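You operate a simulated robot arm through the tools that you are given. There is no shell and no other tool. Be economical: measure what you need, move in short steps, check, and stop when the job is done.

You are at the controls of a simulated robot arm. One attempt, no reset.

JOB
Put the green head on the top of the low desk away on the fitting bench top. Then take the 200 g ring weight from the top of the low desk and put it on top of the cream plate. Then take the blue head and leave it on the white drying pack on the top of the low desk. Then take the blue stick and put it on the counter top. Then fetch the earth lug and set it on the stage. Then press the signal switch to switch it on. Then close the machine bed. Then put the rubber damper on the cover mat. Then turn the relief dial to 45 kPa. Then press the signal key to switch it on. Then take the pipe level and leave it on the top of the assembly bench. Then take the black seal on the black mat and put it away on the top of the assembly bench. Do these in the order given. Set down upright: green head, blue head, rubber damper.

The check looks at the end state, three seconds after you hand in, the way a careful person would. Anything else that was tipped, shoved, dropped, spilled or broken makes it a failure. A push-on lid holds only when it is set on centred and level and pressed home; a screw cap is set on level and turned clockwise until tight.

ROBOT AND FRAMES
A 7-joint arm with a two-finger parallel gripper on a trunk, on a base that drives. Base frame: it is fixed to the floor where the robot stands at the start and does not move with it; the origin is under the middle of the robot, x ahead of it, y to its left, z up. Units: m, degrees, N and s.
With the tool pointing down near the work surface it reaches from about 0.32 to 0.74 m from the robot's upright axis, wherever it stands. Its first joint turns from -115.0 to 115.0 degrees. Places, roughly: black seal (6x6x2 cm) [-5.3, -0.8, 0.9]; blue stick (3x2x8 cm) [0.5, -0.7, 0.8]; counter top [0.8, 2.7, 0.9]; cover mat [-1.1, 0.9, 0.9]; earth lug (4x10x5 cm) [0.5, -0.9, 0.7]; fitting bench top [-5.4, -1.2, 0.8]; machine bed [0.5, 1.7, 0.8]; pipe level [-2, 1.25, 1]; relief dial [-0.9, 1.3, 0.9]; rubber damper (5x5x8 cm) [0.5, 2.5, 0.9]; signal key [-1.1, 0.4, 1]; signal switch [0.7, 0.7, 0.8]; stage [-3.6, -0.5, 1]; top of the assembly bench [-5.4, 1.5, 0.8]. Payload 3.91 kg.
The tool frame sits at the grasp point between the pads (the TCP): z along the fingers, y along the line on which they close. The tips reach 0.03 m beyond it. The gripper opens to 0.11 m. The fingers are 0.02 m wide and 0.01 m thick; the gripper's body (0.048 by 0.112 m) begins 0.055 m behind the TCP.
Orientation is told as [roll, pitch, yaw] about the base's x, y, z axes, in that order, counted from this pose: with the fingers straight down and closing along the base's y, the tool's x points along the base's -x, its y along +y and its z along -z.

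CONTROLS
- The arm moves only by the tool servo_tool. Its arguments are lists of equal length, an entry for each row: "translation": the shift along the tool's x, y, z in m, a list of three; "rotation": the turn, a rotation vector about the tool's x, y, z in degrees, a list of three; "claw": the gripper command, from -1 (shut) to 1 (fully open), values between in proportion. In form: {"translation": [[x, y, z], ...], "rotation": [[wx, wy, wz], ...], "claw": [claw, ...]}. A call has 1 to 20 rows; each row shifts and turns the commanded pose from where the row before left it, along the tool's axes as they then stand. Each row takes 0.2 s and may step no farther than 0.05 m and 8.6 degrees from the row before; otherwise, or with a gripper value out of range, the whole call is refused. Where a pose cannot be reached the arm comes as near as it can. A force on the tool above 40 N (or 10 N above the force at the start of the call, whichever is more), or a blocked arm, ends the call early, and 0.2 s more pass. Each finger travels about 0.108 m/s and halts on what it meets, pressing with about 45 N; the grip force reading is that of the motor and also rises with nothing between the fingers. The clock runs only during rows and for 0.2 s after the last one: add rows that do not move to give the fingers time. The reply holds the time, the measured pose of the TCP, the force on the tool along the base axes, the opening and the grip force, in the units named above and with some noise, with the torque about the TCP (base axes, N m) and any sound that the robot's microphone picked up.
- Cameras (640 x 400 px; columns grow to the right, rows downward): "scene" is now at [0.0194, 0.136, 1.5881]; the picture's right is [-0.21, -0.98, 0.00], its down [-0.69, 0.15, -0.70] and it looks along [0.69, -0.14, -0.71] (base axes); focal length 283 px, centre (320, 200). "wrist" rides on the gripper at [0.072, 0.017, -0.103] in the tool frame; the picture's right is [-0.23, 0.97, 0.00], its down [-0.76, -0.18, -0.62] and it looks along [-0.61, -0.14, 0.78] (tool axes); focal length 222 px, centre (320, 200). There is no depth. A picture from a camera that has moved, and an enlarged one, comes with that camera's place and axes in the base frame and with its lens.
- camera(camera): a new picture of that camera. No time passes.
- move_column(by): slides the trunk up (or, below 0, down) by that many m; the arm and the scene camera ride with it, the base frame stays. It gives what a move gives, with no picture.
- base_move(legs): drives the robot by 1 to 6 legs, each [ahead, turn to the left] in m and degrees, along the robot's own axes; the way and the turn of a leg run together, so that a leg with both is an arc; at most 1.5 m and 180 degrees a leg. The arm and the cameras ride along, it lands a little off, and it stops where it bumps. It gives what a move gives.
- head_to(pan, tilt): turns the head with the scene camera to pan (to the left, within 155 degrees either way) and tilt (down, from -29 to 69), counted from straight ahead of the robot. It gives what a move gives.
- inspect(camera, box): a new picture of the part [left, top, right, bottom] of that camera's present view, enlarged. No time passes.
- finish_job(): hands the job in; it is judged then, once.

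Go step by step. Nothing tells you exact positions but the pictures and the camera data: compare them with the known pose of the tool, close in by small moves and look again before you grip or let go. The budget is 525 turns and 308 pictures, counting those below and the enlarged ones. Unless the task says otherwise, let go and move clear before handing in, and close with one line.

The tools are called after "Request:" as name(argument=value, ...) on one line, values as JSON. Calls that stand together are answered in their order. servo_tool: Moves the arm, as the interface text tells. Its arguments: {"type":"object","properties":{"translation":{"type":"array","items":{"type":"array","items":{"type":"number"}}},"rotation":{"type":"array","items":{"type":"array","items":{"type":"number"}}},"claw":{"type":"array","items":{"type":"number"}}},"required":["translation","rotation","claw"]} The other tools are called the same way: move_column (by) slides the trunk up or down; base_move (legs) drives the base; head_to (pan, tilt) turns the head that bears the scene camera; camera (camera) takes a picture; inspect (camera, box) takes an enlarged picture of a part of a camera's view; finish_job () hands the job in.

At the start:

```text
time_s: 0.0
ee_pos: [0.4703, 0.0278, 1.1514]
tool_rot: [-0.1, 0.0, -0.5]
wrist_force: [0.1, -0.4, -0.4]
wrist_torque: [-0.02, -0.03, 0.01]
gripper_width: 0.1101
finger_force: 0.0
trunk travel left (down, up): [-0.7, 0.29]
robot x, y, heading: [-0.0005, -0.0026, -0.1]
head pan, tilt: [-11.8, 45.2]
```

scene: 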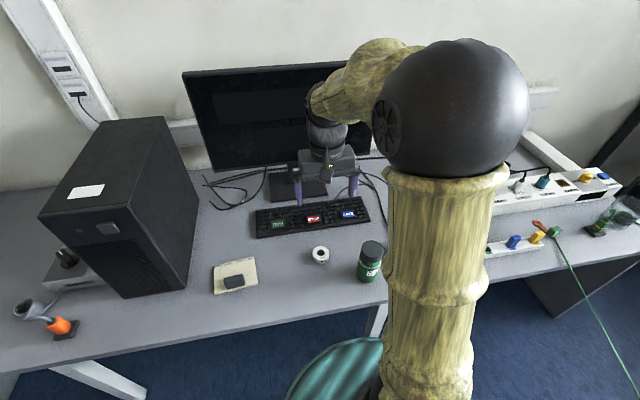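
wrist: 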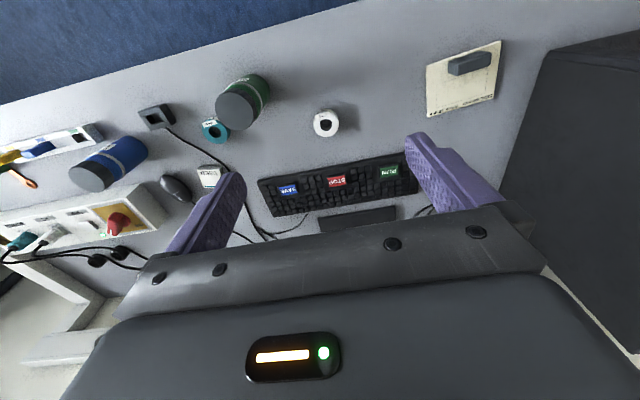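

I see a desk with a keyboard, a monitor, a cream plate, a white ring, and green and blue cylindrical items. I'll enlarge the views to identify things.

Request:
inspect(camera="wrist", box=[0, 60, 320, 260])

Request:
inspect(camera="wrist", box=[200, 30, 520, 230])

Request:
inspect(camera="scene", box=[480, 120, 640, 290])

Request:
inspect(camera="scene", box=[0, 160, 400, 400])

```text
2.00 times, centred on (160, 160) of wrist
camera zoom: at [0.3979, 0.0455, 1.2544], right [0.24, 0.97, 0.0], down [0.76, -0.18, 0.62], along [0.61, -0.15, -0.78], focal length 444 px, centre (640, 280)
```

zoom: 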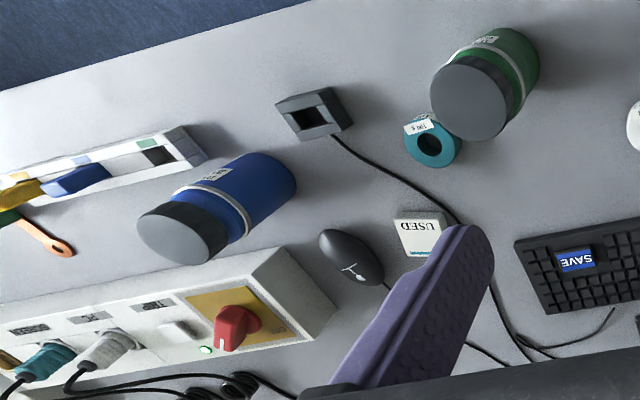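

```text
2.00 times, centred on (360, 130) of wrist
camera zoom: at [0.3979, 0.0455, 1.2544], right [0.24, 0.97, 0.0], down [0.76, -0.18, 0.62], along [0.61, -0.15, -0.78], focal length 444 px, centre (240, 340)
```

zoom: 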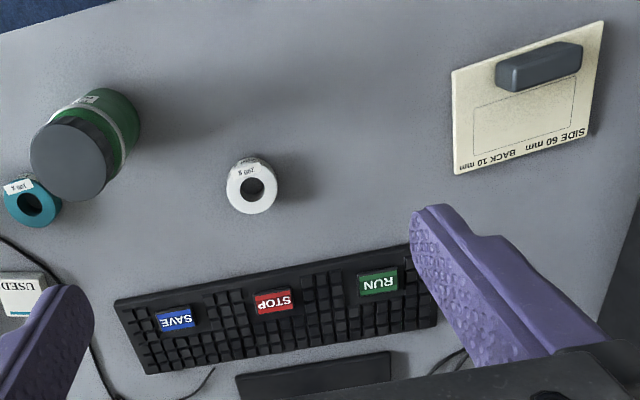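

```text
2.35 times, centred on (560, 205) of scene
camera zoom: at [0.0194, 0.136, 1.5881], right [-0.21, -0.98, 0.0], down [-0.69, 0.15, -0.7], along [0.69, -0.14, -0.71], focal length 666 px, centre (-245, 188)
```

zoom: 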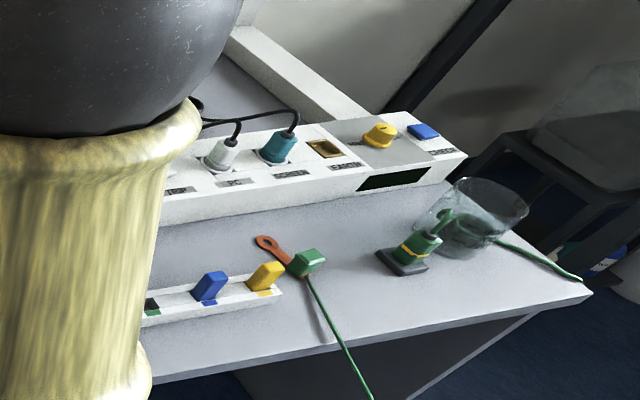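

```text
1.60 times, centred on (200, 280) of scene
camera zoom: at [0.0194, 0.136, 1.5881], right [-0.21, -0.98, 0.0], down [-0.69, 0.15, -0.7], along [0.69, -0.14, -0.71], focal length 453 px, centre (512, 72)
```

zoom: 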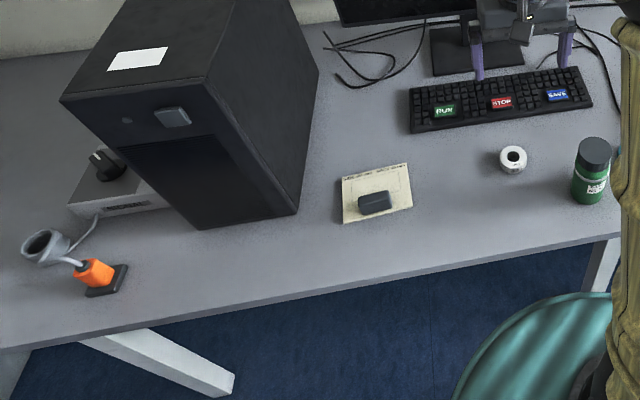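

This desk holds the blue stick, earth lug and perhaps the signal switch; the low desk isn't evident yet. I'll look around with the head.

Request:
head_to(pan=60, tilt=25)

Request:
camera(camera="scene")

Request:
head_to(pan=140, tilt=20)

Request:
camera(camera="scene")

Request:
head_to(pan=-70, tilt=25)

Request:
camera(camera="scene")

Request:
head_to(pan=-145, tilt=20)

Request:
camera(camera="scene")

```text
time_s: 1.4
ee_pos: [0.4702, 0.0271, 1.1508]
tool_rot: [0.0, 0.0, -0.5]
wrist_force: [0.0, 0.0, -0.2]
wrist_torque: [0.02, 0.03, -0.02]
gripper_width: 0.1102
finger_force: 0.0
trunk travel left (down, up): [-0.7, 0.29]
robot x, y, heading: [0.0015, -0.0021, -0.0]
head pan, tilt: [60.0, 25.0]
```

```text
301 pictures are left
camera scene: at [-0.0139, 0.2324, 1.6189], right [0.87, -0.5, 0.0], down [-0.21, -0.37, -0.91], along [0.45, 0.78, -0.42], focal length 283 px, centre (320, 200)
```

scene: 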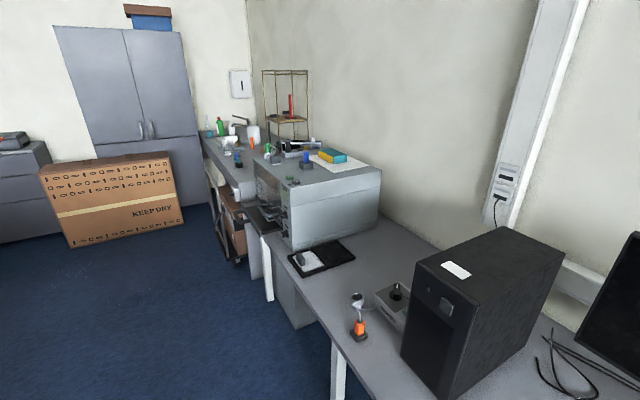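

```text
time_s: 3.0
ee_pos: [0.4689, 0.0272, 1.1526]
tool_rot: [-0.1, 0.0, -0.5]
wrist_force: [0.4, 0.0, -0.3]
wrist_torque: [0.01, -0.03, -0.03]
gripper_width: 0.11
finger_force: 0.1
trunk travel left (down, up): [-0.7, 0.29]
robot x, y, heading: [-0.0011, 0.0009, 0.0]
head pan, tilt: [140.0, 20.0]
```

```text
300 pictures are left
camera scene: at [-0.1313, 0.2126, 1.6271], right [0.64, 0.77, 0.0], down [0.26, -0.22, -0.94], along [-0.72, 0.6, -0.34], focal length 283 px, centre (320, 200)
```

scene: 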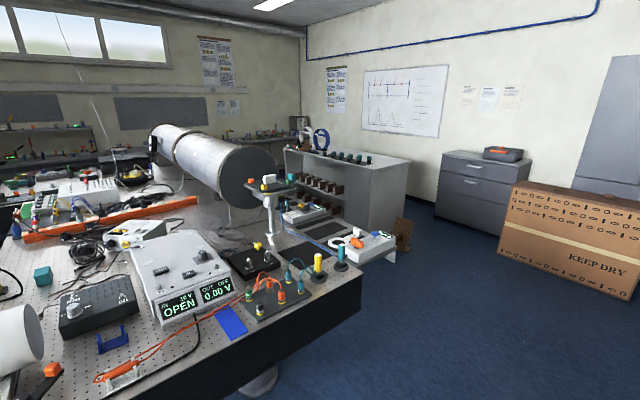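

```text
time_s: 6.0
ee_pos: [0.4705, 0.0282, 1.1511]
tool_rot: [-0.1, 0.0, -0.5]
wrist_force: [0.4, 0.2, 0.3]
wrist_torque: [0.0, 0.02, -0.03]
gripper_width: 0.11
finger_force: 0.1
trunk travel left (down, up): [-0.7, 0.29]
robot x, y, heading: [-0.0033, -0.0058, 0.1]
head pan, tilt: [-70.0, 25.0]
```

```text
299 pictures are left
camera scene: at [-0.0285, 0.066, 1.619], right [-0.94, -0.34, 0.0], down [-0.14, 0.4, -0.91], along [0.31, -0.85, -0.42], focal length 283 px, centre (320, 200)
```

scene: 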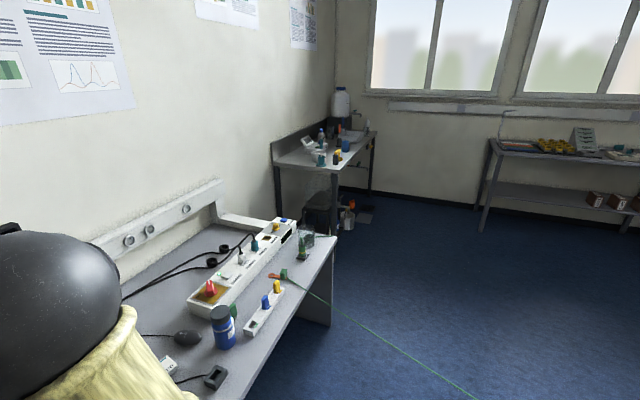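

```text
time_s: 7.5
ee_pos: [0.4704, 0.0272, 1.1513]
tool_rot: [0.0, 0.0, -0.4]
wrist_force: [1.0, 0.6, 0.9]
wrist_torque: [0.01, -0.02, 0.0]
gripper_width: 0.1102
finger_force: 0.1
trunk travel left (down, up): [-0.7, 0.29]
robot x, y, heading: [-0.0032, 0.0013, 0.0]
head pan, tilt: [-145.0, 20.0]
```

```text
298 pictures are left
camera scene: at [-0.1363, 0.0992, 1.6271], right [-0.57, 0.82, 0.0], down [0.28, 0.2, -0.94], along [-0.77, -0.54, -0.34], focal length 283 px, centre (320, 200)
```

scene: 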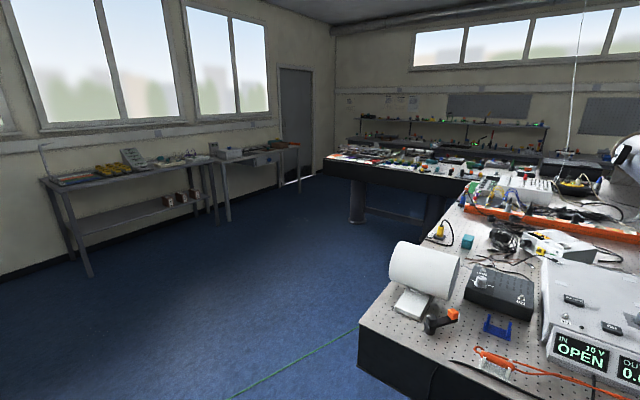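

The desk ahead is likely the low desk. I'll zoom in on several areas to identify the heads, the weights and the drying pack.

Request:
head_to(pan=55, tilt=30)

Request:
inspect(camera="scene", box=[190, 60, 390, 185])

Request:
inspect(camera="scene", box=[220, 150, 460, 300])

Request:
inspect(camera="wrist", box=[180, 70, 350, 176])

Request:
head_to(pan=-50, tilt=35)

Request:
inspect(camera="scene", box=[160, 100, 460, 288])

```text
time_s: 10.4
ee_pos: [0.4704, 0.0273, 1.1519]
tool_rot: [0.0, 0.0, -0.5]
wrist_force: [-0.7, -0.6, -0.1]
wrist_torque: [-0.03, 0.03, -0.03]
gripper_width: 0.1099
finger_force: 0.2
trunk travel left (down, up): [-0.7, 0.29]
robot x, y, heading: [0.0016, 0.0013, -0.2]
head pan, tilt: [55.0, 30.0]
```

```text
3.20 times, centred on (290, 122) of scene
camera zoom: at [-0.0081, 0.2267, 1.611], right [0.82, -0.57, 0.0], down [-0.29, -0.41, -0.87], along [0.5, 0.71, -0.5], focal length 906 px, centre (416, 448)
```

zoom: 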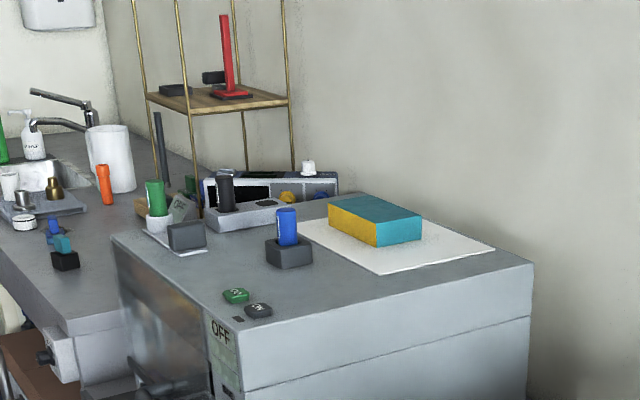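

```text
2.67 times, centred on (340, 225) of scene
camera zoom: at [-0.0081, 0.2267, 1.611], right [0.82, -0.57, 0.0], down [-0.29, -0.41, -0.87], along [0.5, 0.71, -0.5], focal length 755 px, centre (267, 133)
```

zoom: 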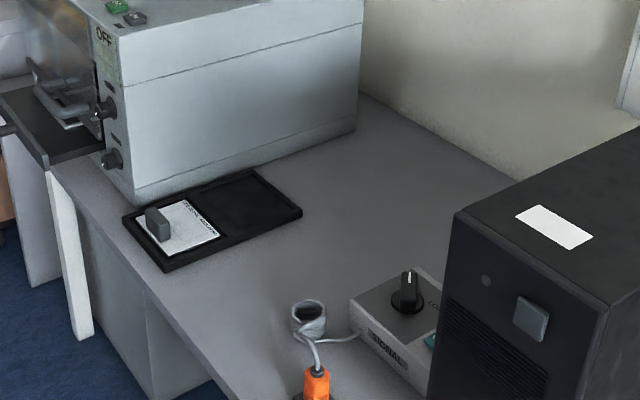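

```text
3.76 times, centred on (265, 123) of wrist
camera zoom: at [0.3979, 0.0454, 1.2544], right [0.24, 0.97, 0.0], down [0.76, -0.18, 0.62], along [0.61, -0.15, -0.78], focal length 836 px, centre (527, 490)
```

zoom: 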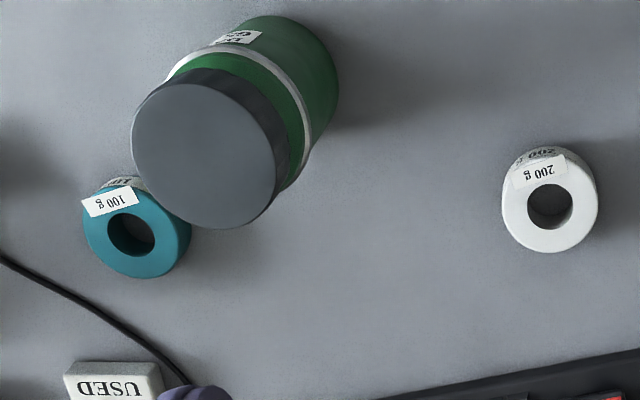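

```text
time_s: 12.2
ee_pos: [0.4692, 0.0268, 1.1524]
tool_rot: [0.1, 0.1, -0.5]
wrist_force: [0.0, 0.5, -0.5]
wrist_torque: [0.02, -0.01, -0.02]
gripper_width: 0.1103
finger_force: 0.0
trunk travel left (down, up): [-0.7, 0.29]
robot x, y, heading: [-0.0029, 0.0015, -0.2]
head pan, tilt: [-50.0, 35.0]
```

```text
2.13 times, centred on (310, 194) of scene
camera zoom: at [-0.0034, 0.0852, 1.6032], right [-0.77, -0.64, 0.0], down [-0.37, 0.44, -0.82], along [0.53, -0.63, -0.57], focal length 602 px, centre (341, 213)
```

zoom: 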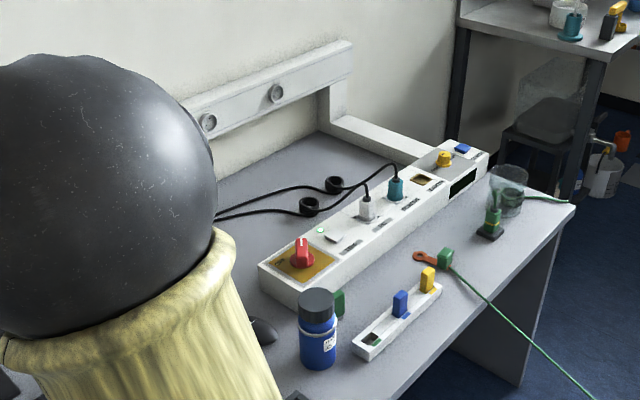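

The white ring is the 200 g weight, and the signal box sits beside the PC. I need the labels to work out which objects are "heads" and which is the drying pack.

Request:
inspect(camera="scene", box=[290, 230, 340, 280])

Request:
inspect(camera="scene", box=[340, 165, 440, 230])

Request:
head_to(pan=0, tilt=45)

Request:
inspect(camera="scene", box=[320, 200, 480, 300])

Request:
inspect(camera="scene", box=[200, 160, 360, 260])

```text
8.00 times, centred on (315, 255) of scene
camera zoom: at [-0.0034, 0.0852, 1.6032], right [-0.77, -0.64, 0.0], down [-0.37, 0.44, -0.82], along [0.53, -0.63, -0.57], focal length 2265 px, centre (360, -240)
```

zoom: 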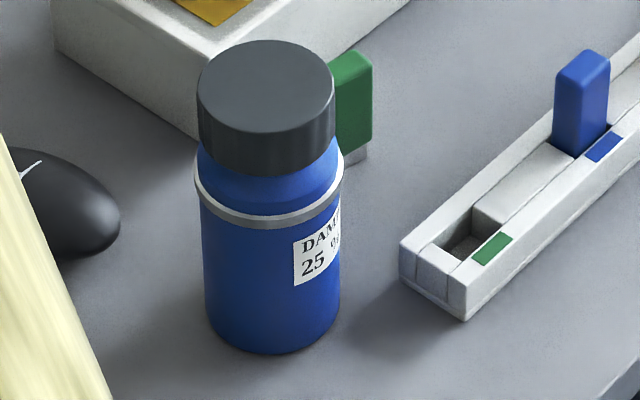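

```text
6.15 times, centred on (390, 198) of scene
camera zoom: at [-0.0034, 0.0852, 1.6032], right [-0.77, -0.64, 0.0], down [-0.37, 0.44, -0.82], along [0.53, -0.63, -0.57], focal length 1742 px, centre (-111, 215)
```

zoom: 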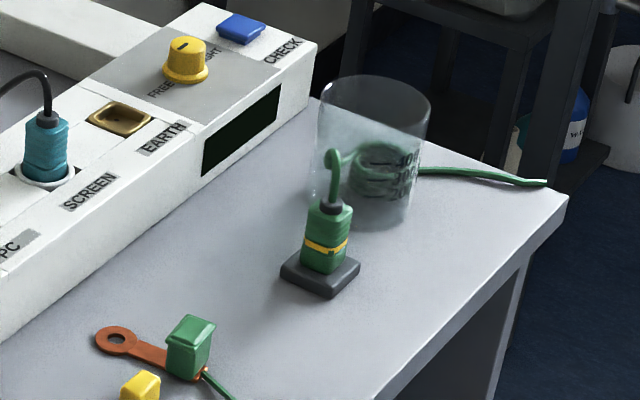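

```text
time_s: 13.4
ee_pos: [0.4709, 0.0264, 1.1521]
tool_rot: [-0.1, -0.1, -0.5]
wrist_force: [-0.4, 0.2, -0.3]
wrist_torque: [0.02, -0.02, 0.0]
gripper_width: 0.11
finger_force: 0.0
trunk travel left (down, up): [-0.7, 0.29]
robot x, y, heading: [0.0028, -0.0036, 0.1]
head pan, tilt: [0.0, 45.0]
```

```text
4.00 times, centred on (400, 250) of scene
camera zoom: at [0.0213, 0.1525, 1.5884], right [0.0, -1.0, 0.0], down [-0.71, 0.0, -0.71], along [0.71, 0.0, -0.71], focal length 1132 px, centre (0, 0)
```

zoom: 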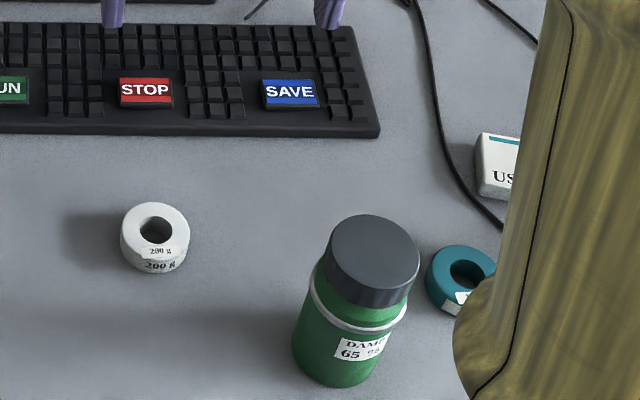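

```text
4.00 times, centred on (280, 210) of scene
camera zoom: at [0.0213, 0.1525, 1.5884], right [0.0, -1.0, 0.0], down [-0.71, 0.0, -0.71], along [0.71, 0.0, -0.71], focal length 1132 px, centre (480, 160)
```

zoom: 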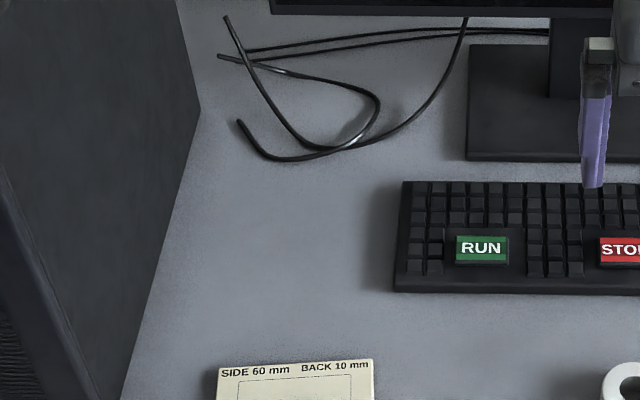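

The jars are labelled "DAMP 65 %" and "DAMP 25 %", so "head" is still unclear. I'll survey the other tables by zooming in.

Request:
head_to(pan=-90, tilt=15)

Request:
inspect(camera="scene", box=[30, 110, 230, 235])

Request:
head_to(pan=-135, tilt=15)

Request:
camera(camera="scene")

Request:
inspect(camera="scene", box=[120, 120, 320, 245])

Request:
head_to(pan=-155, tilt=15)

Request:
inspect(camera="scene", box=[200, 100, 400, 225])

Request:
inspect(camera="scene", box=[400, 120, 600, 245])

```text
time_s: 15.1
ee_pos: [0.47, 0.027, 1.151]
tool_rot: [0.0, 0.0, -0.4]
wrist_force: [-0.8, -0.3, -0.4]
wrist_torque: [-0.01, 0.04, -0.01]
gripper_width: 0.1099
finger_force: 0.0
trunk travel left (down, up): [-0.7, 0.29]
robot x, y, heading: [-0.0004, 0.0024, 0.2]
head pan, tilt: [-90.0, 15.0]
```

```text
3.20 times, centred on (130, 172) of scene
camera zoom: at [-0.06, 0.0592, 1.6352], right [-1.0, 0.0, 0.0], down [0.0, 0.26, -0.97], along [0.0, -0.97, -0.26], focal length 906 px, centre (928, 288)
```

zoom: 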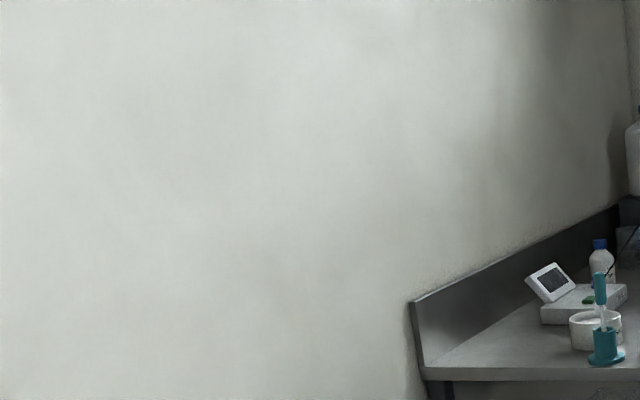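

```text
time_s: 16.2
ee_pos: [0.4697, 0.0274, 1.1507]
tool_rot: [0.0, -0.1, -0.5]
wrist_force: [-0.4, -0.1, -0.2]
wrist_torque: [-0.01, 0.04, 0.01]
gripper_width: 0.1102
finger_force: 0.1
trunk travel left (down, up): [-0.7, 0.29]
robot x, y, heading: [0.0024, 0.0001, 0.1]
head pan, tilt: [-135.0, 15.0]
```

```text
288 pictures are left
camera scene: at [-0.126, 0.0865, 1.6352], right [-0.71, 0.71, 0.0], down [0.18, 0.18, -0.97], along [-0.68, -0.68, -0.26], focal length 283 px, centre (320, 200)
```

scene: 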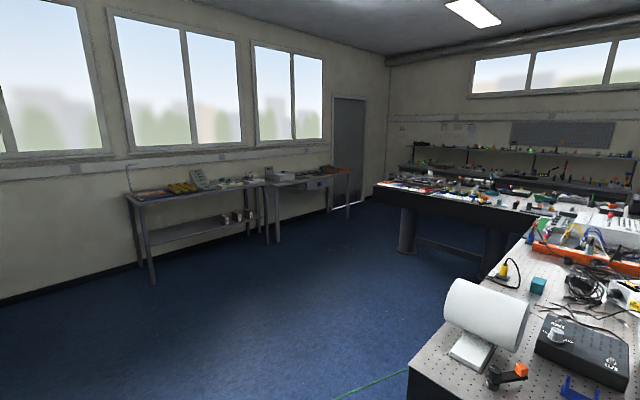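

```text
3.20 times, centred on (220, 182) of scene
camera zoom: at [-0.126, 0.0865, 1.6352], right [-0.71, 0.71, 0.0], down [0.18, 0.18, -0.97], along [-0.68, -0.68, -0.26], focal length 906 px, centre (640, 256)
```

zoom: 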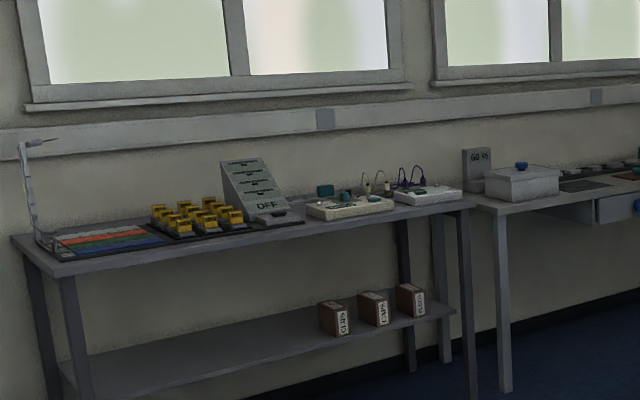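

```text
time_s: 17.0
ee_pos: [0.4702, 0.0271, 1.1529]
tool_rot: [0.1, 0.1, -0.5]
wrist_force: [-0.6, -0.6, 0.8]
wrist_torque: [0.0, 0.0, -0.01]
gripper_width: 0.1096
finger_force: 0.0
trunk travel left (down, up): [-0.7, 0.29]
robot x, y, heading: [0.0029, 0.0008, -0.0]
head pan, tilt: [-154.7, 15.0]
```

```text
3.20 times, centred on (300, 162) of scene
camera zoom: at [-0.1445, 0.1127, 1.6352], right [-0.43, 0.9, 0.0], down [0.23, 0.11, -0.97], along [-0.87, -0.41, -0.26], focal length 906 px, centre (384, 320)
```

zoom: 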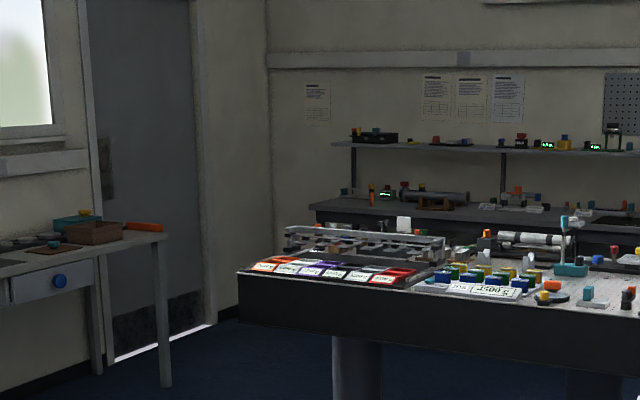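

```text
3.20 times, centred on (500, 182) of scene
camera zoom: at [-0.1445, 0.1127, 1.6352], right [-0.43, 0.9, 0.0], down [0.23, 0.11, -0.97], along [-0.87, -0.41, -0.26], focal length 906 px, centre (-256, 256)
```

zoom: 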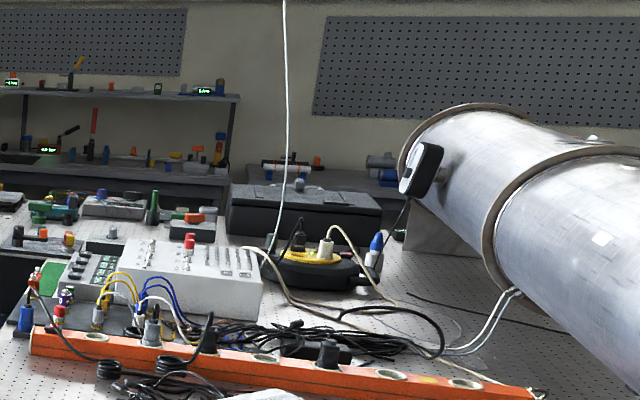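

The lab is cluttered, and my arm hides part of this desk. I'll turn the base right so the arm clears the desk, then look back at it.

Request:
base_move(legs=[[0, -90]])

Request:
head_to(pan=90, tilt=45)

Request:
camera(camera="scene")

Request:
inspect(camera="scene", box=[300, 150, 620, 350])

Request:
head_to(pan=50, tilt=40)

Request:
camera(camera="scene")

```text
time_s: 21.1
ee_pos: [0.0501, -0.4695, 1.151]
tool_rot: [0.1, 0.0, -87.9]
wrist_force: [1.1, -0.2, -0.6]
wrist_torque: [-0.05, -0.01, 0.02]
gripper_width: 0.1101
finger_force: 0.0
trunk travel left (down, up): [-0.7, 0.29]
robot x, y, heading: [0.0002, -0.0055, -87.3]
head pan, tilt: [-154.7, 15.0]
```

```text
time_s: 24.6
ee_pos: [0.0497, -0.4689, 1.1525]
tool_rot: [0.0, 0.0, -87.9]
wrist_force: [1.0, 0.3, -0.3]
wrist_torque: [0.0, -0.02, 0.02]
gripper_width: 0.1101
finger_force: 0.1
trunk travel left (down, up): [-0.7, 0.29]
robot x, y, heading: [0.003, -0.0004, -87.5]
head pan, tilt: [90.0, 45.0]
```

```text
284 pictures are left
camera scene: at [0.2314, 0.0694, 1.5884], right [0.04, -1.0, 0.0], down [-0.71, -0.03, -0.71], along [0.71, 0.03, -0.71], focal length 283 px, centre (320, 200)
```

scene: 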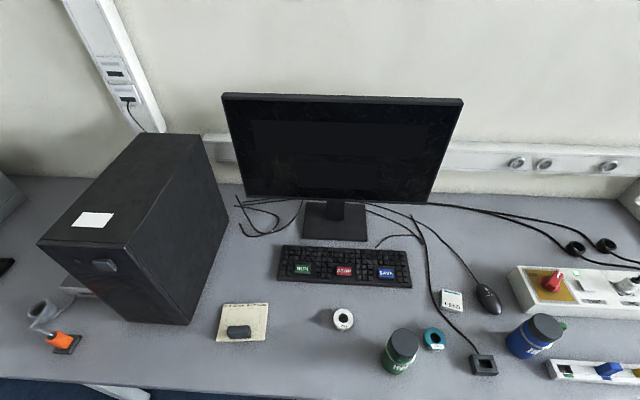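

```text
2.00 times, centred on (460, 250) of scene
camera zoom: at [0.2314, 0.0694, 1.5884], right [0.04, -1.0, 0.0], down [-0.71, -0.03, -0.71], along [0.71, 0.03, -0.71], focal length 566 px, centre (40, 100)
```

zoom: 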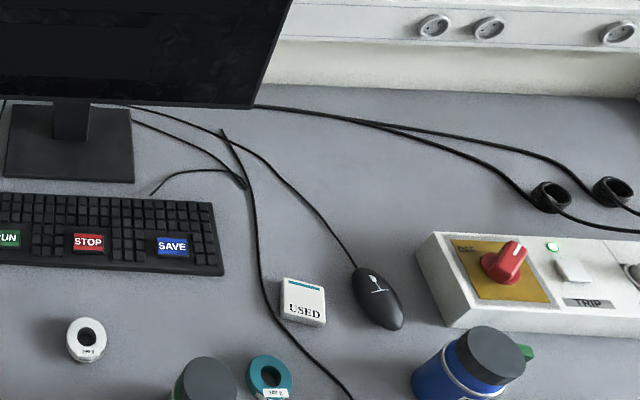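

```text
time_s: 25.6
ee_pos: [0.0492, -0.4692, 1.1511]
tool_rot: [0.1, 0.0, -87.9]
wrist_force: [0.5, 0.5, -0.9]
wrist_torque: [0.02, 0.01, -0.01]
gripper_width: 0.1097
finger_force: 0.0
trunk travel left (down, up): [-0.7, 0.29]
robot x, y, heading: [0.0029, 0.0011, -87.8]
head pan, tilt: [50.0, 40.0]
```

```text
282 pictures are left
camera scene: at [0.2176, 0.0143, 1.5956], right [-0.61, -0.79, 0.0], down [-0.51, 0.39, -0.77], along [0.61, -0.47, -0.64], focal length 283 px, centre (320, 200)
```

scene: 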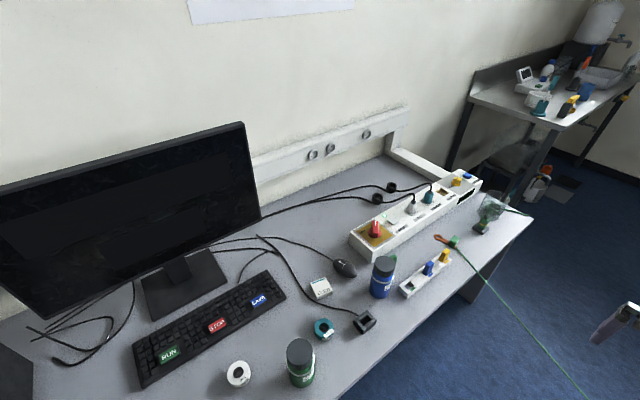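

Two labelled jars, a USED pack and weights are on this desk. I'll zoom in on the jar labels, the USED pack and the corner bench.

Request:
inspect(camera="scene", box=[220, 330, 330, 398])

Request:
inspect(camera="scene", box=[300, 240, 420, 340])

Request:
inspect(camera="scene", box=[460, 20, 640, 133])

Request:
head_to(pan=20, tilt=15)

Request:
camera(camera="scene")

Request:
head_to(pan=120, tilt=35)

Request:
camera(camera="scene")

```text
5.82 times, centred on (275, 364) of scene
camera zoom: at [0.2176, 0.0143, 1.5956], right [-0.61, -0.79, 0.0], down [-0.51, 0.39, -0.77], along [0.61, -0.47, -0.64], focal length 1647 px, centre (582, -754)
```

zoom: 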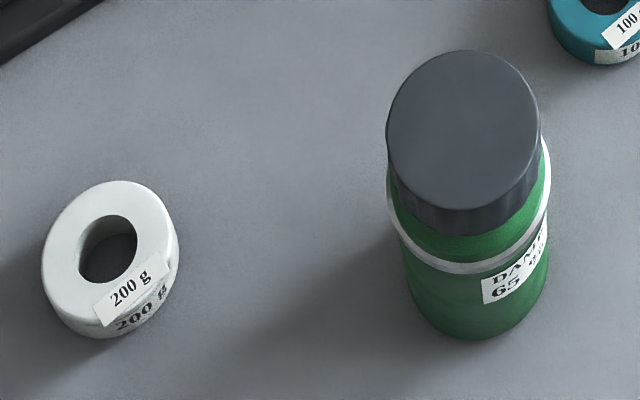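

```text
4.00 times, centred on (360, 290) of scene
camera zoom: at [0.2176, 0.0143, 1.5956], right [-0.61, -0.79, 0.0], down [-0.51, 0.39, -0.77], along [0.61, -0.47, -0.64], focal length 1132 px, centre (160, -160)
```

zoom: 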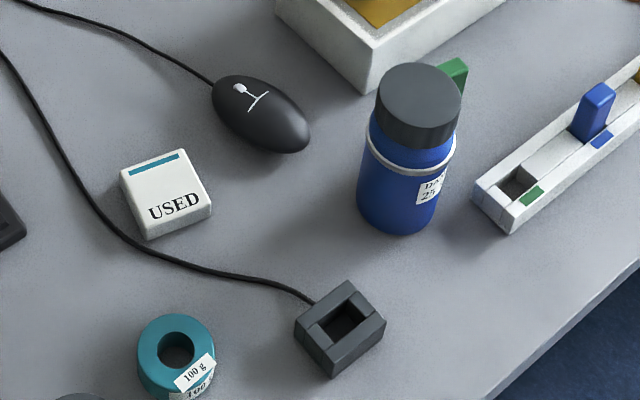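

```text
3.54 times, centred on (550, 76) of scene
camera zoom: at [0.2176, 0.0143, 1.5956], right [-0.61, -0.79, 0.0], down [-0.51, 0.39, -0.77], along [0.61, -0.47, -0.64], focal length 1002 px, centre (-494, 637)
```

zoom: 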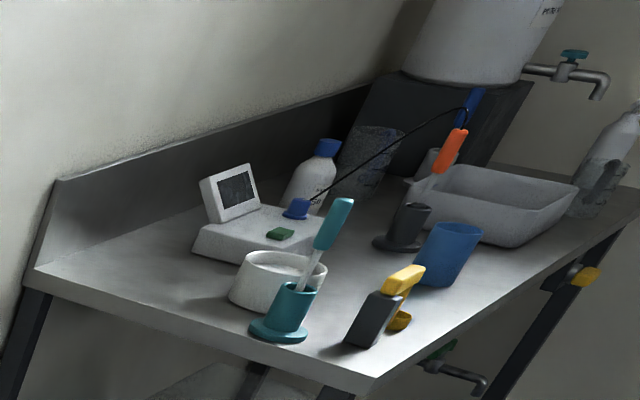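

```text
time_s: 26.6
ee_pos: [0.0487, -0.469, 1.1525]
tool_rot: [0.0, 0.0, -87.9]
wrist_force: [-0.6, 0.2, 0.4]
wrist_torque: [0.01, -0.02, 0.0]
gripper_width: 0.11
finger_force: 0.1
trunk travel left (down, up): [-0.7, 0.29]
robot x, y, heading: [0.0032, -0.0005, -87.5]
head pan, tilt: [20.0, 15.0]
```

```text
278 pictures are left
camera scene: at [0.1859, -0.0204, 1.6351], right [-0.92, -0.38, 0.0], down [-0.1, 0.24, -0.97], along [0.37, -0.89, -0.26], focal length 283 px, centre (320, 200)
```

scene: 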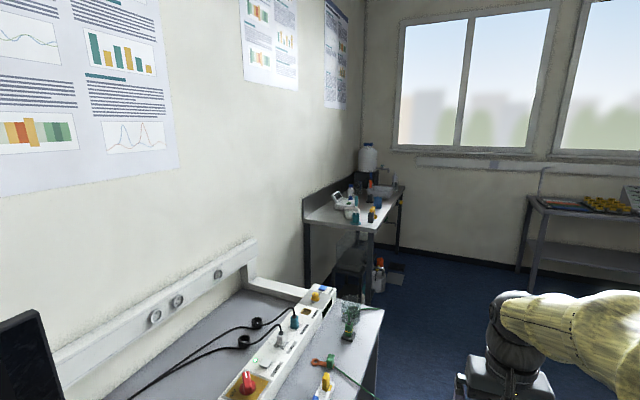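

```text
time_s: 28.4
ee_pos: [0.0486, -0.4696, 1.1524]
tool_rot: [0.0, 0.0, -87.9]
wrist_force: [-0.2, -0.7, 0.1]
wrist_torque: [0.02, -0.01, -0.04]
gripper_width: 0.1102
finger_force: 0.1
trunk travel left (down, up): [-0.7, 0.29]
robot x, y, heading: [-0.0006, -0.0009, -87.6]
head pan, tilt: [120.0, 35.0]
```

```text
277 pictures are left
camera scene: at [0.2244, 0.1132, 1.6032], right [0.54, -0.84, 0.0], down [-0.48, -0.31, -0.82], along [0.69, 0.44, -0.57], focal length 283 px, centre (320, 200)
```

scene: 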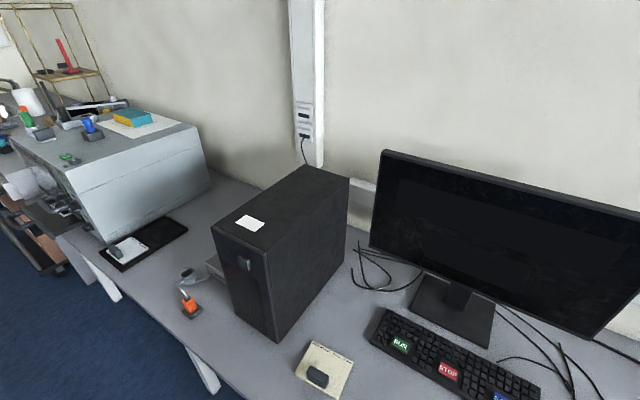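

So far the green and blue DAMP jars are the best candidates for heads, but other heads may be elsewhere. I'll drive down the right aisle to survey the far tables before moving anything.

Request:
base_move(legs=[[0, -43], [1.4, 0]])

Request:
head_to(pan=-10, tilt=15)

Request:
camera(camera="scene")

Request:
head_to(pan=-70, tilt=20)

Request:
camera(camera="scene")

Request:
head_to(pan=50, tilt=20)

Request:
camera(camera="scene")

```text
time_s: 37.3
ee_pos: [-1.1651, -1.4674, 1.1515]
tool_rot: [0.0, 0.0, -129.3]
wrist_force: [-0.2, 1.7, 0.5]
wrist_torque: [0.02, 0.02, -0.01]
gripper_width: 0.1098
finger_force: 0.0
trunk travel left (down, up): [-0.7, 0.29]
robot x, y, heading: [-0.8922, -1.0823, -128.7]
head pan, tilt: [120.0, 35.0]
```

```text
time_s: 39.4
ee_pos: [-1.1633, -1.4663, 1.1529]
tool_rot: [0.0, 0.1, -129.2]
wrist_force: [0.0, -0.3, 0.4]
wrist_torque: [0.0, -0.02, 0.0]
gripper_width: 0.11
finger_force: 0.1
trunk travel left (down, up): [-0.7, 0.29]
robot x, y, heading: [-0.8929, -1.083, -128.6]
head pan, tilt: [-10.0, 15.0]
```

```text
276 pictures are left
camera scene: at [-0.8053, -1.1929, 1.6352], right [-0.66, 0.75, 0.0], down [0.19, 0.17, -0.97], along [-0.73, -0.64, -0.26], focal length 283 px, centre (320, 200)
```

scene: 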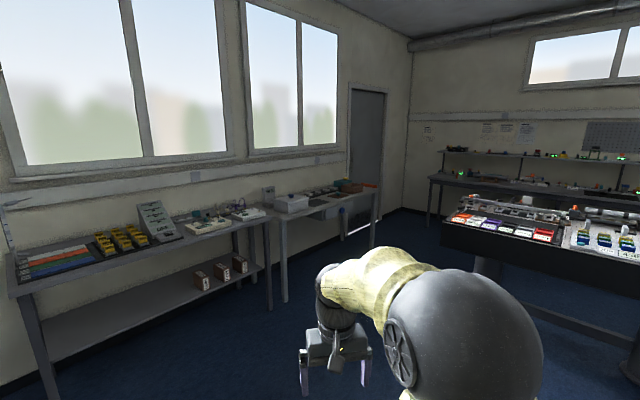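

```text
time_s: 40.7
ee_pos: [-1.1634, -1.4672, 1.1524]
tool_rot: [0.0, 0.0, -129.1]
wrist_force: [0.2, -0.5, -0.4]
wrist_torque: [0.03, 0.0, 0.01]
gripper_width: 0.11
finger_force: 0.1
trunk travel left (down, up): [-0.7, 0.29]
robot x, y, heading: [-0.8914, -1.0828, -128.9]
head pan, tilt: [-70.0, 20.0]
```

```text
275 pictures are left
camera scene: at [-0.8232, -1.1014, 1.6271], right [0.32, 0.95, 0.0], down [0.32, -0.11, -0.94], along [-0.89, 0.3, -0.34], focal length 283 px, centre (320, 200)
```

scene: 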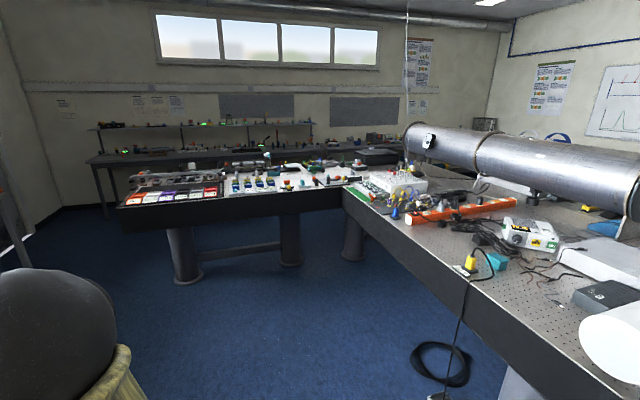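

```text
time_s: 42.7
ee_pos: [-1.1632, -1.4667, 1.1513]
tool_rot: [0.0, 0.0, -129.2]
wrist_force: [-0.5, -0.4, -0.8]
wrist_torque: [-0.01, -0.03, -0.01]
gripper_width: 0.1102
finger_force: 0.0
trunk travel left (down, up): [-0.7, 0.29]
robot x, y, heading: [-0.8904, -1.0831, -128.8]
head pan, tilt: [50.0, 20.0]
```

```text
274 pictures are left
camera scene: at [-0.717, -1.2226, 1.6271], right [-0.98, -0.19, 0.0], down [-0.07, 0.34, -0.94], along [0.18, -0.92, -0.34], focal length 283 px, centre (320, 200)
```

scene: 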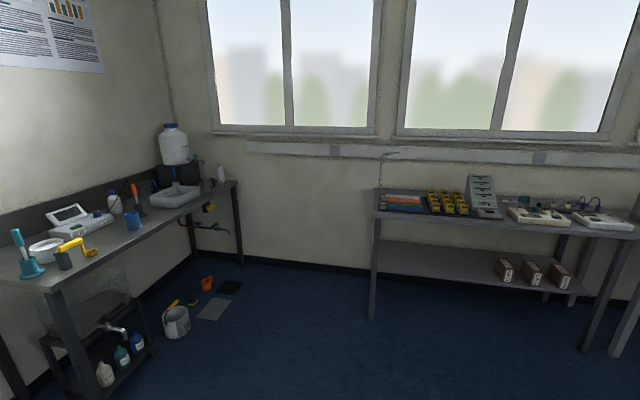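

The L-shaped optical benches sit centrally, with the fitting and assembly benches along the far wall. I'll drive around through the window-side aisle to look.

Request:
base_move(legs=[[0, -12.5], [1.1, 0], [1.1, 0], [0, -40], [1.0, 0]])

Request:
head_to(pan=-35, tilt=20)

Request:
camera(camera="scene")

Request:
head_to(pan=-100, tilt=30)

Request:
camera(camera="scene")

Request:
head_to(pan=60, tilt=30)

Request:
camera(camera="scene")

```text
time_s: 60.9
ee_pos: [-4.0795, -2.3293, 1.1531]
tool_rot: [-0.1, 0.0, 175.3]
wrist_force: [0.5, -0.4, 0.1]
wrist_torque: [-0.01, -0.02, -0.02]
gripper_width: 0.1099
finger_force: 0.0
trunk travel left (down, up): [-0.7, 0.29]
robot x, y, heading: [-3.6109, -2.334, 175.8]
head pan, tilt: [50.0, 20.0]
```

```text
time_s: 62.5
ee_pos: [-4.078, -2.3289, 1.1512]
tool_rot: [0.0, 0.0, 175.3]
wrist_force: [0.6, 0.4, 0.4]
wrist_torque: [0.0, 0.02, 0.03]
gripper_width: 0.1098
finger_force: 0.1
trunk travel left (down, up): [-0.7, 0.29]
robot x, y, heading: [-3.6056, -2.3357, 175.6]
head pan, tilt: [-35.0, 20.0]
```

```text
273 pictures are left
camera scene: at [-3.6322, -2.4335, 1.6271], right [0.63, 0.77, 0.0], down [0.26, -0.22, -0.94], along [-0.73, 0.6, -0.34], focal length 283 px, centre (320, 200)
```

scene: 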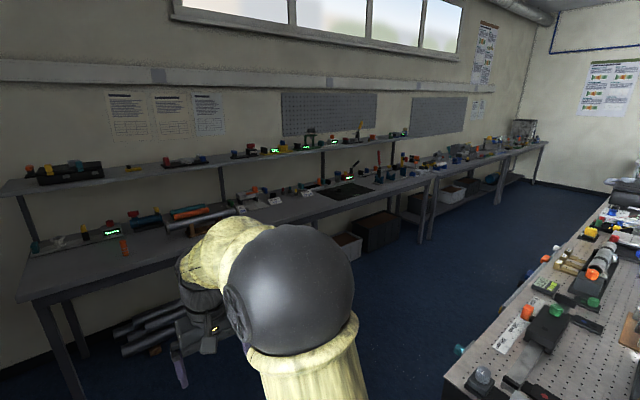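

```text
time_s: 63.9
ee_pos: [-4.0779, -2.3298, 1.1524]
tool_rot: [0.0, 0.0, 175.3]
wrist_force: [0.2, -0.5, 1.0]
wrist_torque: [0.03, 0.01, -0.03]
gripper_width: 0.11
finger_force: 0.0
trunk travel left (down, up): [-0.7, 0.29]
robot x, y, heading: [-3.609, -2.3381, 175.5]
head pan, tilt: [-100.0, 30.0]
```

```text
272 pictures are left
camera scene: at [-3.5378, -2.4048, 1.611], right [0.97, -0.25, 0.0], down [-0.12, -0.48, -0.87], along [0.21, 0.84, -0.5], focal length 283 px, centre (320, 200)
```

scene: 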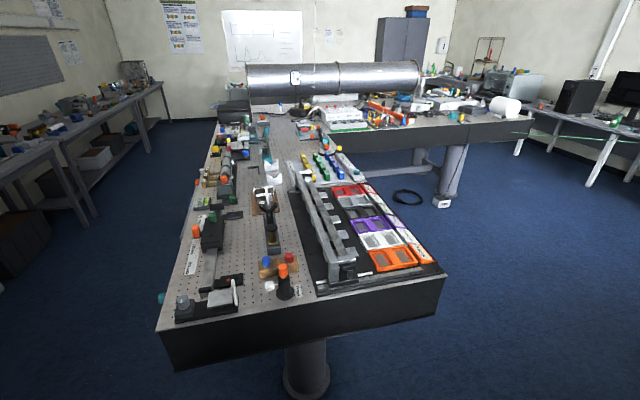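

```text
time_s: 66.3
ee_pos: [-4.0783, -2.329, 1.1529]
tool_rot: [0.0, 0.0, 175.4]
wrist_force: [-0.7, -0.2, -0.3]
wrist_torque: [-0.01, 0.0, -0.03]
gripper_width: 0.1098
finger_force: 0.0
trunk travel left (down, up): [-0.7, 0.29]
robot x, y, heading: [-3.6081, -2.3353, 175.5]
head pan, tilt: [60.0, 30.0]
```

```text
271 pictures are left
camera scene: at [-3.6111, -2.5671, 1.611], right [-0.83, 0.56, 0.0], down [0.28, 0.41, -0.87], along [-0.49, -0.71, -0.5], focal length 283 px, centre (320, 200)
```

scene: 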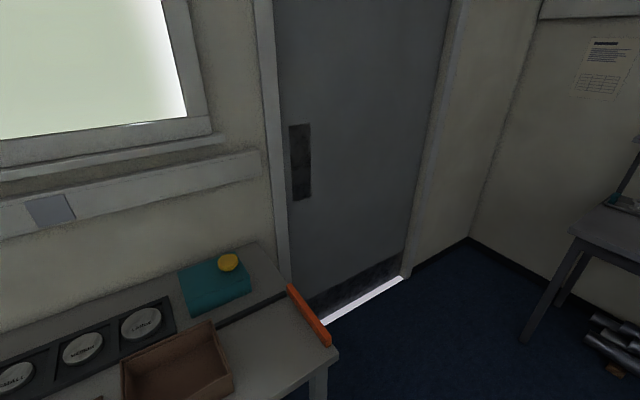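

The back wall holds two benches. I'll enlarge the view to see what's on them.

Request:
head_to(pan=-35, tilt=20)

Request:
inspect(camera="scene", box=[0, 130, 240, 280])

Request:
inspect(camera="scene", box=[210, 100, 410, 225])

Request:
inspect(camera="scene", box=[360, 90, 560, 215])

Request:
inspect(camera="scene", box=[440, 200, 640, 400])

```text
time_s: 68.1
ee_pos: [-4.0787, -2.3296, 1.1513]
tool_rot: [0.0, 0.0, 175.2]
wrist_force: [-0.3, 0.2, -0.4]
wrist_torque: [0.02, 0.04, -0.01]
gripper_width: 0.1099
finger_force: 0.0
trunk travel left (down, up): [-0.7, 0.29]
robot x, y, heading: [-3.6058, -2.3338, 175.7]
head pan, tilt: [-35.0, 20.0]
```

```text
2.67 times, centred on (120, 205) of scene
camera zoom: at [-3.6322, -2.4335, 1.627], right [0.63, 0.77, 0.0], down [0.26, -0.22, -0.94], along [-0.73, 0.6, -0.34], focal length 755 px, centre (853, 187)
```

zoom: 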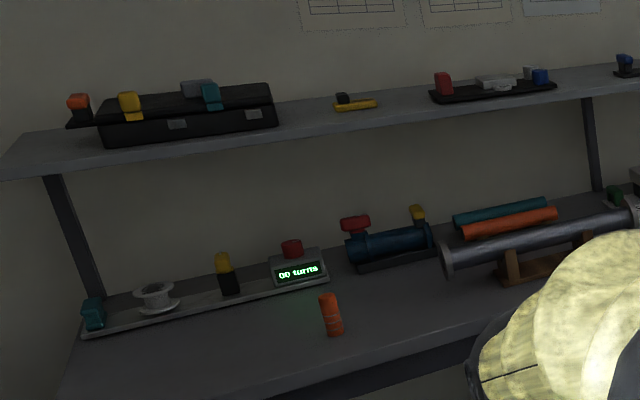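

```text
3.20 times, centred on (310, 162) of scene
camera zoom: at [-3.6322, -2.4335, 1.627], right [0.63, 0.77, 0.0], down [0.26, -0.22, -0.94], along [-0.73, 0.6, -0.34], focal length 906 px, centre (352, 320)
```

zoom: 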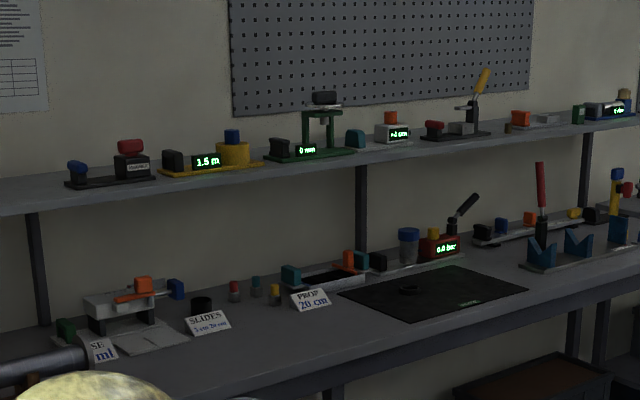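

```text
3.20 times, centred on (460, 152) of scene
camera zoom: at [-3.6322, -2.4335, 1.627], right [0.63, 0.77, 0.0], down [0.26, -0.22, -0.94], along [-0.73, 0.6, -0.34], focal length 906 px, centre (-128, 352)
```

zoom: 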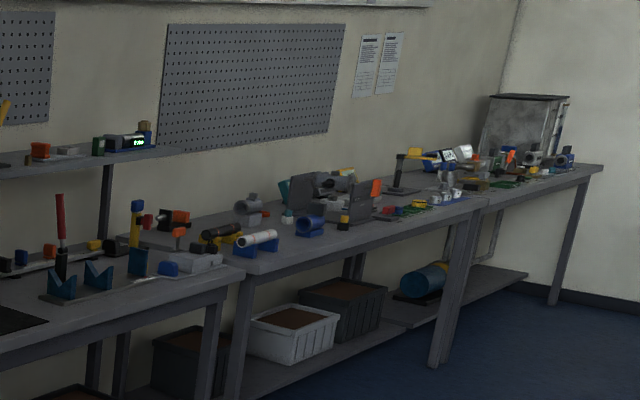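

```text
2.00 times, centred on (540, 300) of scene
camera zoom: at [-3.6322, -2.4335, 1.627], right [0.63, 0.77, 0.0], down [0.26, -0.22, -0.94], along [-0.73, 0.6, -0.34], focal length 566 px, centre (-120, 0)
```

zoom: 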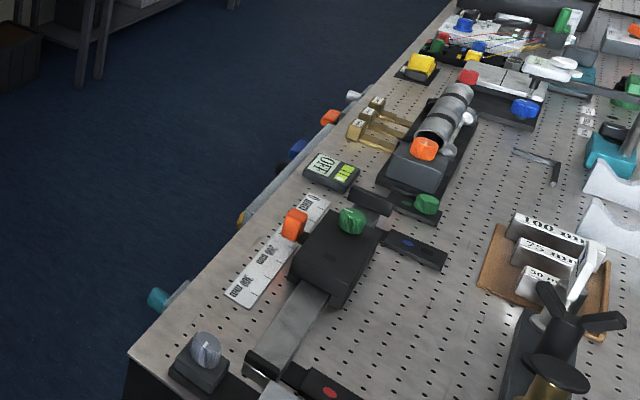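

This confirms the black seal is on the black mat on the fitting bench, the assembly bench is beyond it, and the starting desk (z≈0.72) is the low desk. The DAMP jars match the drying-pack theme, so I take them as the heads. I'll return to the desk.

Request:
base_move(legs=[[0, 180], [1.4, 3], [0, 46.5], [1.5, 0], [1.5, 0]])

Request:
head_to(pan=0, tilt=30)

Request:
camera(camera="scene")

```text
time_s: 98.7
ee_pos: [0.029, 0.3394, 1.1509]
tool_rot: [0.0, 0.0, 50.3]
wrist_force: [-0.1, 0.0, 0.5]
wrist_torque: [-0.08, -0.02, -0.01]
gripper_width: 0.11
finger_force: 0.0
trunk travel left (down, up): [-0.7, 0.29]
robot x, y, heading: [-0.2427, -0.0451, 50.7]
head pan, tilt: [-35.0, 20.0]
```

```text
time_s: 99.7
ee_pos: [0.0301, 0.3395, 1.1507]
tool_rot: [0.0, 0.0, 50.3]
wrist_force: [0.0, 0.6, 0.2]
wrist_torque: [0.02, -0.01, -0.03]
gripper_width: 0.1101
finger_force: 0.1
trunk travel left (down, up): [-0.7, 0.29]
robot x, y, heading: [-0.2451, -0.0425, 50.9]
head pan, tilt: [0.0, 30.0]
```

```text
266 pictures are left
camera scene: at [-0.3452, 0.0783, 1.611], right [0.77, -0.63, 0.0], down [-0.32, -0.39, -0.87], along [0.55, 0.67, -0.5], focal length 283 px, centre (320, 200)
```

scene: 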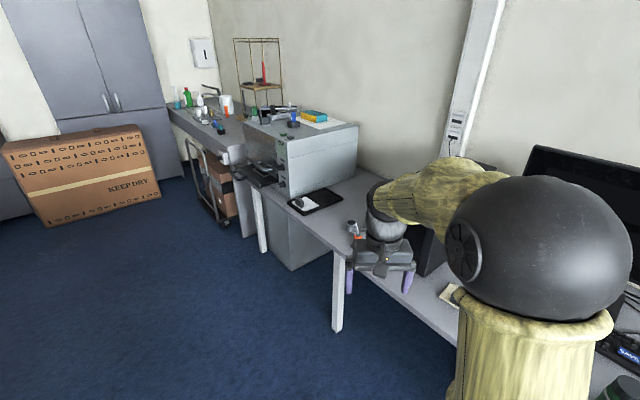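

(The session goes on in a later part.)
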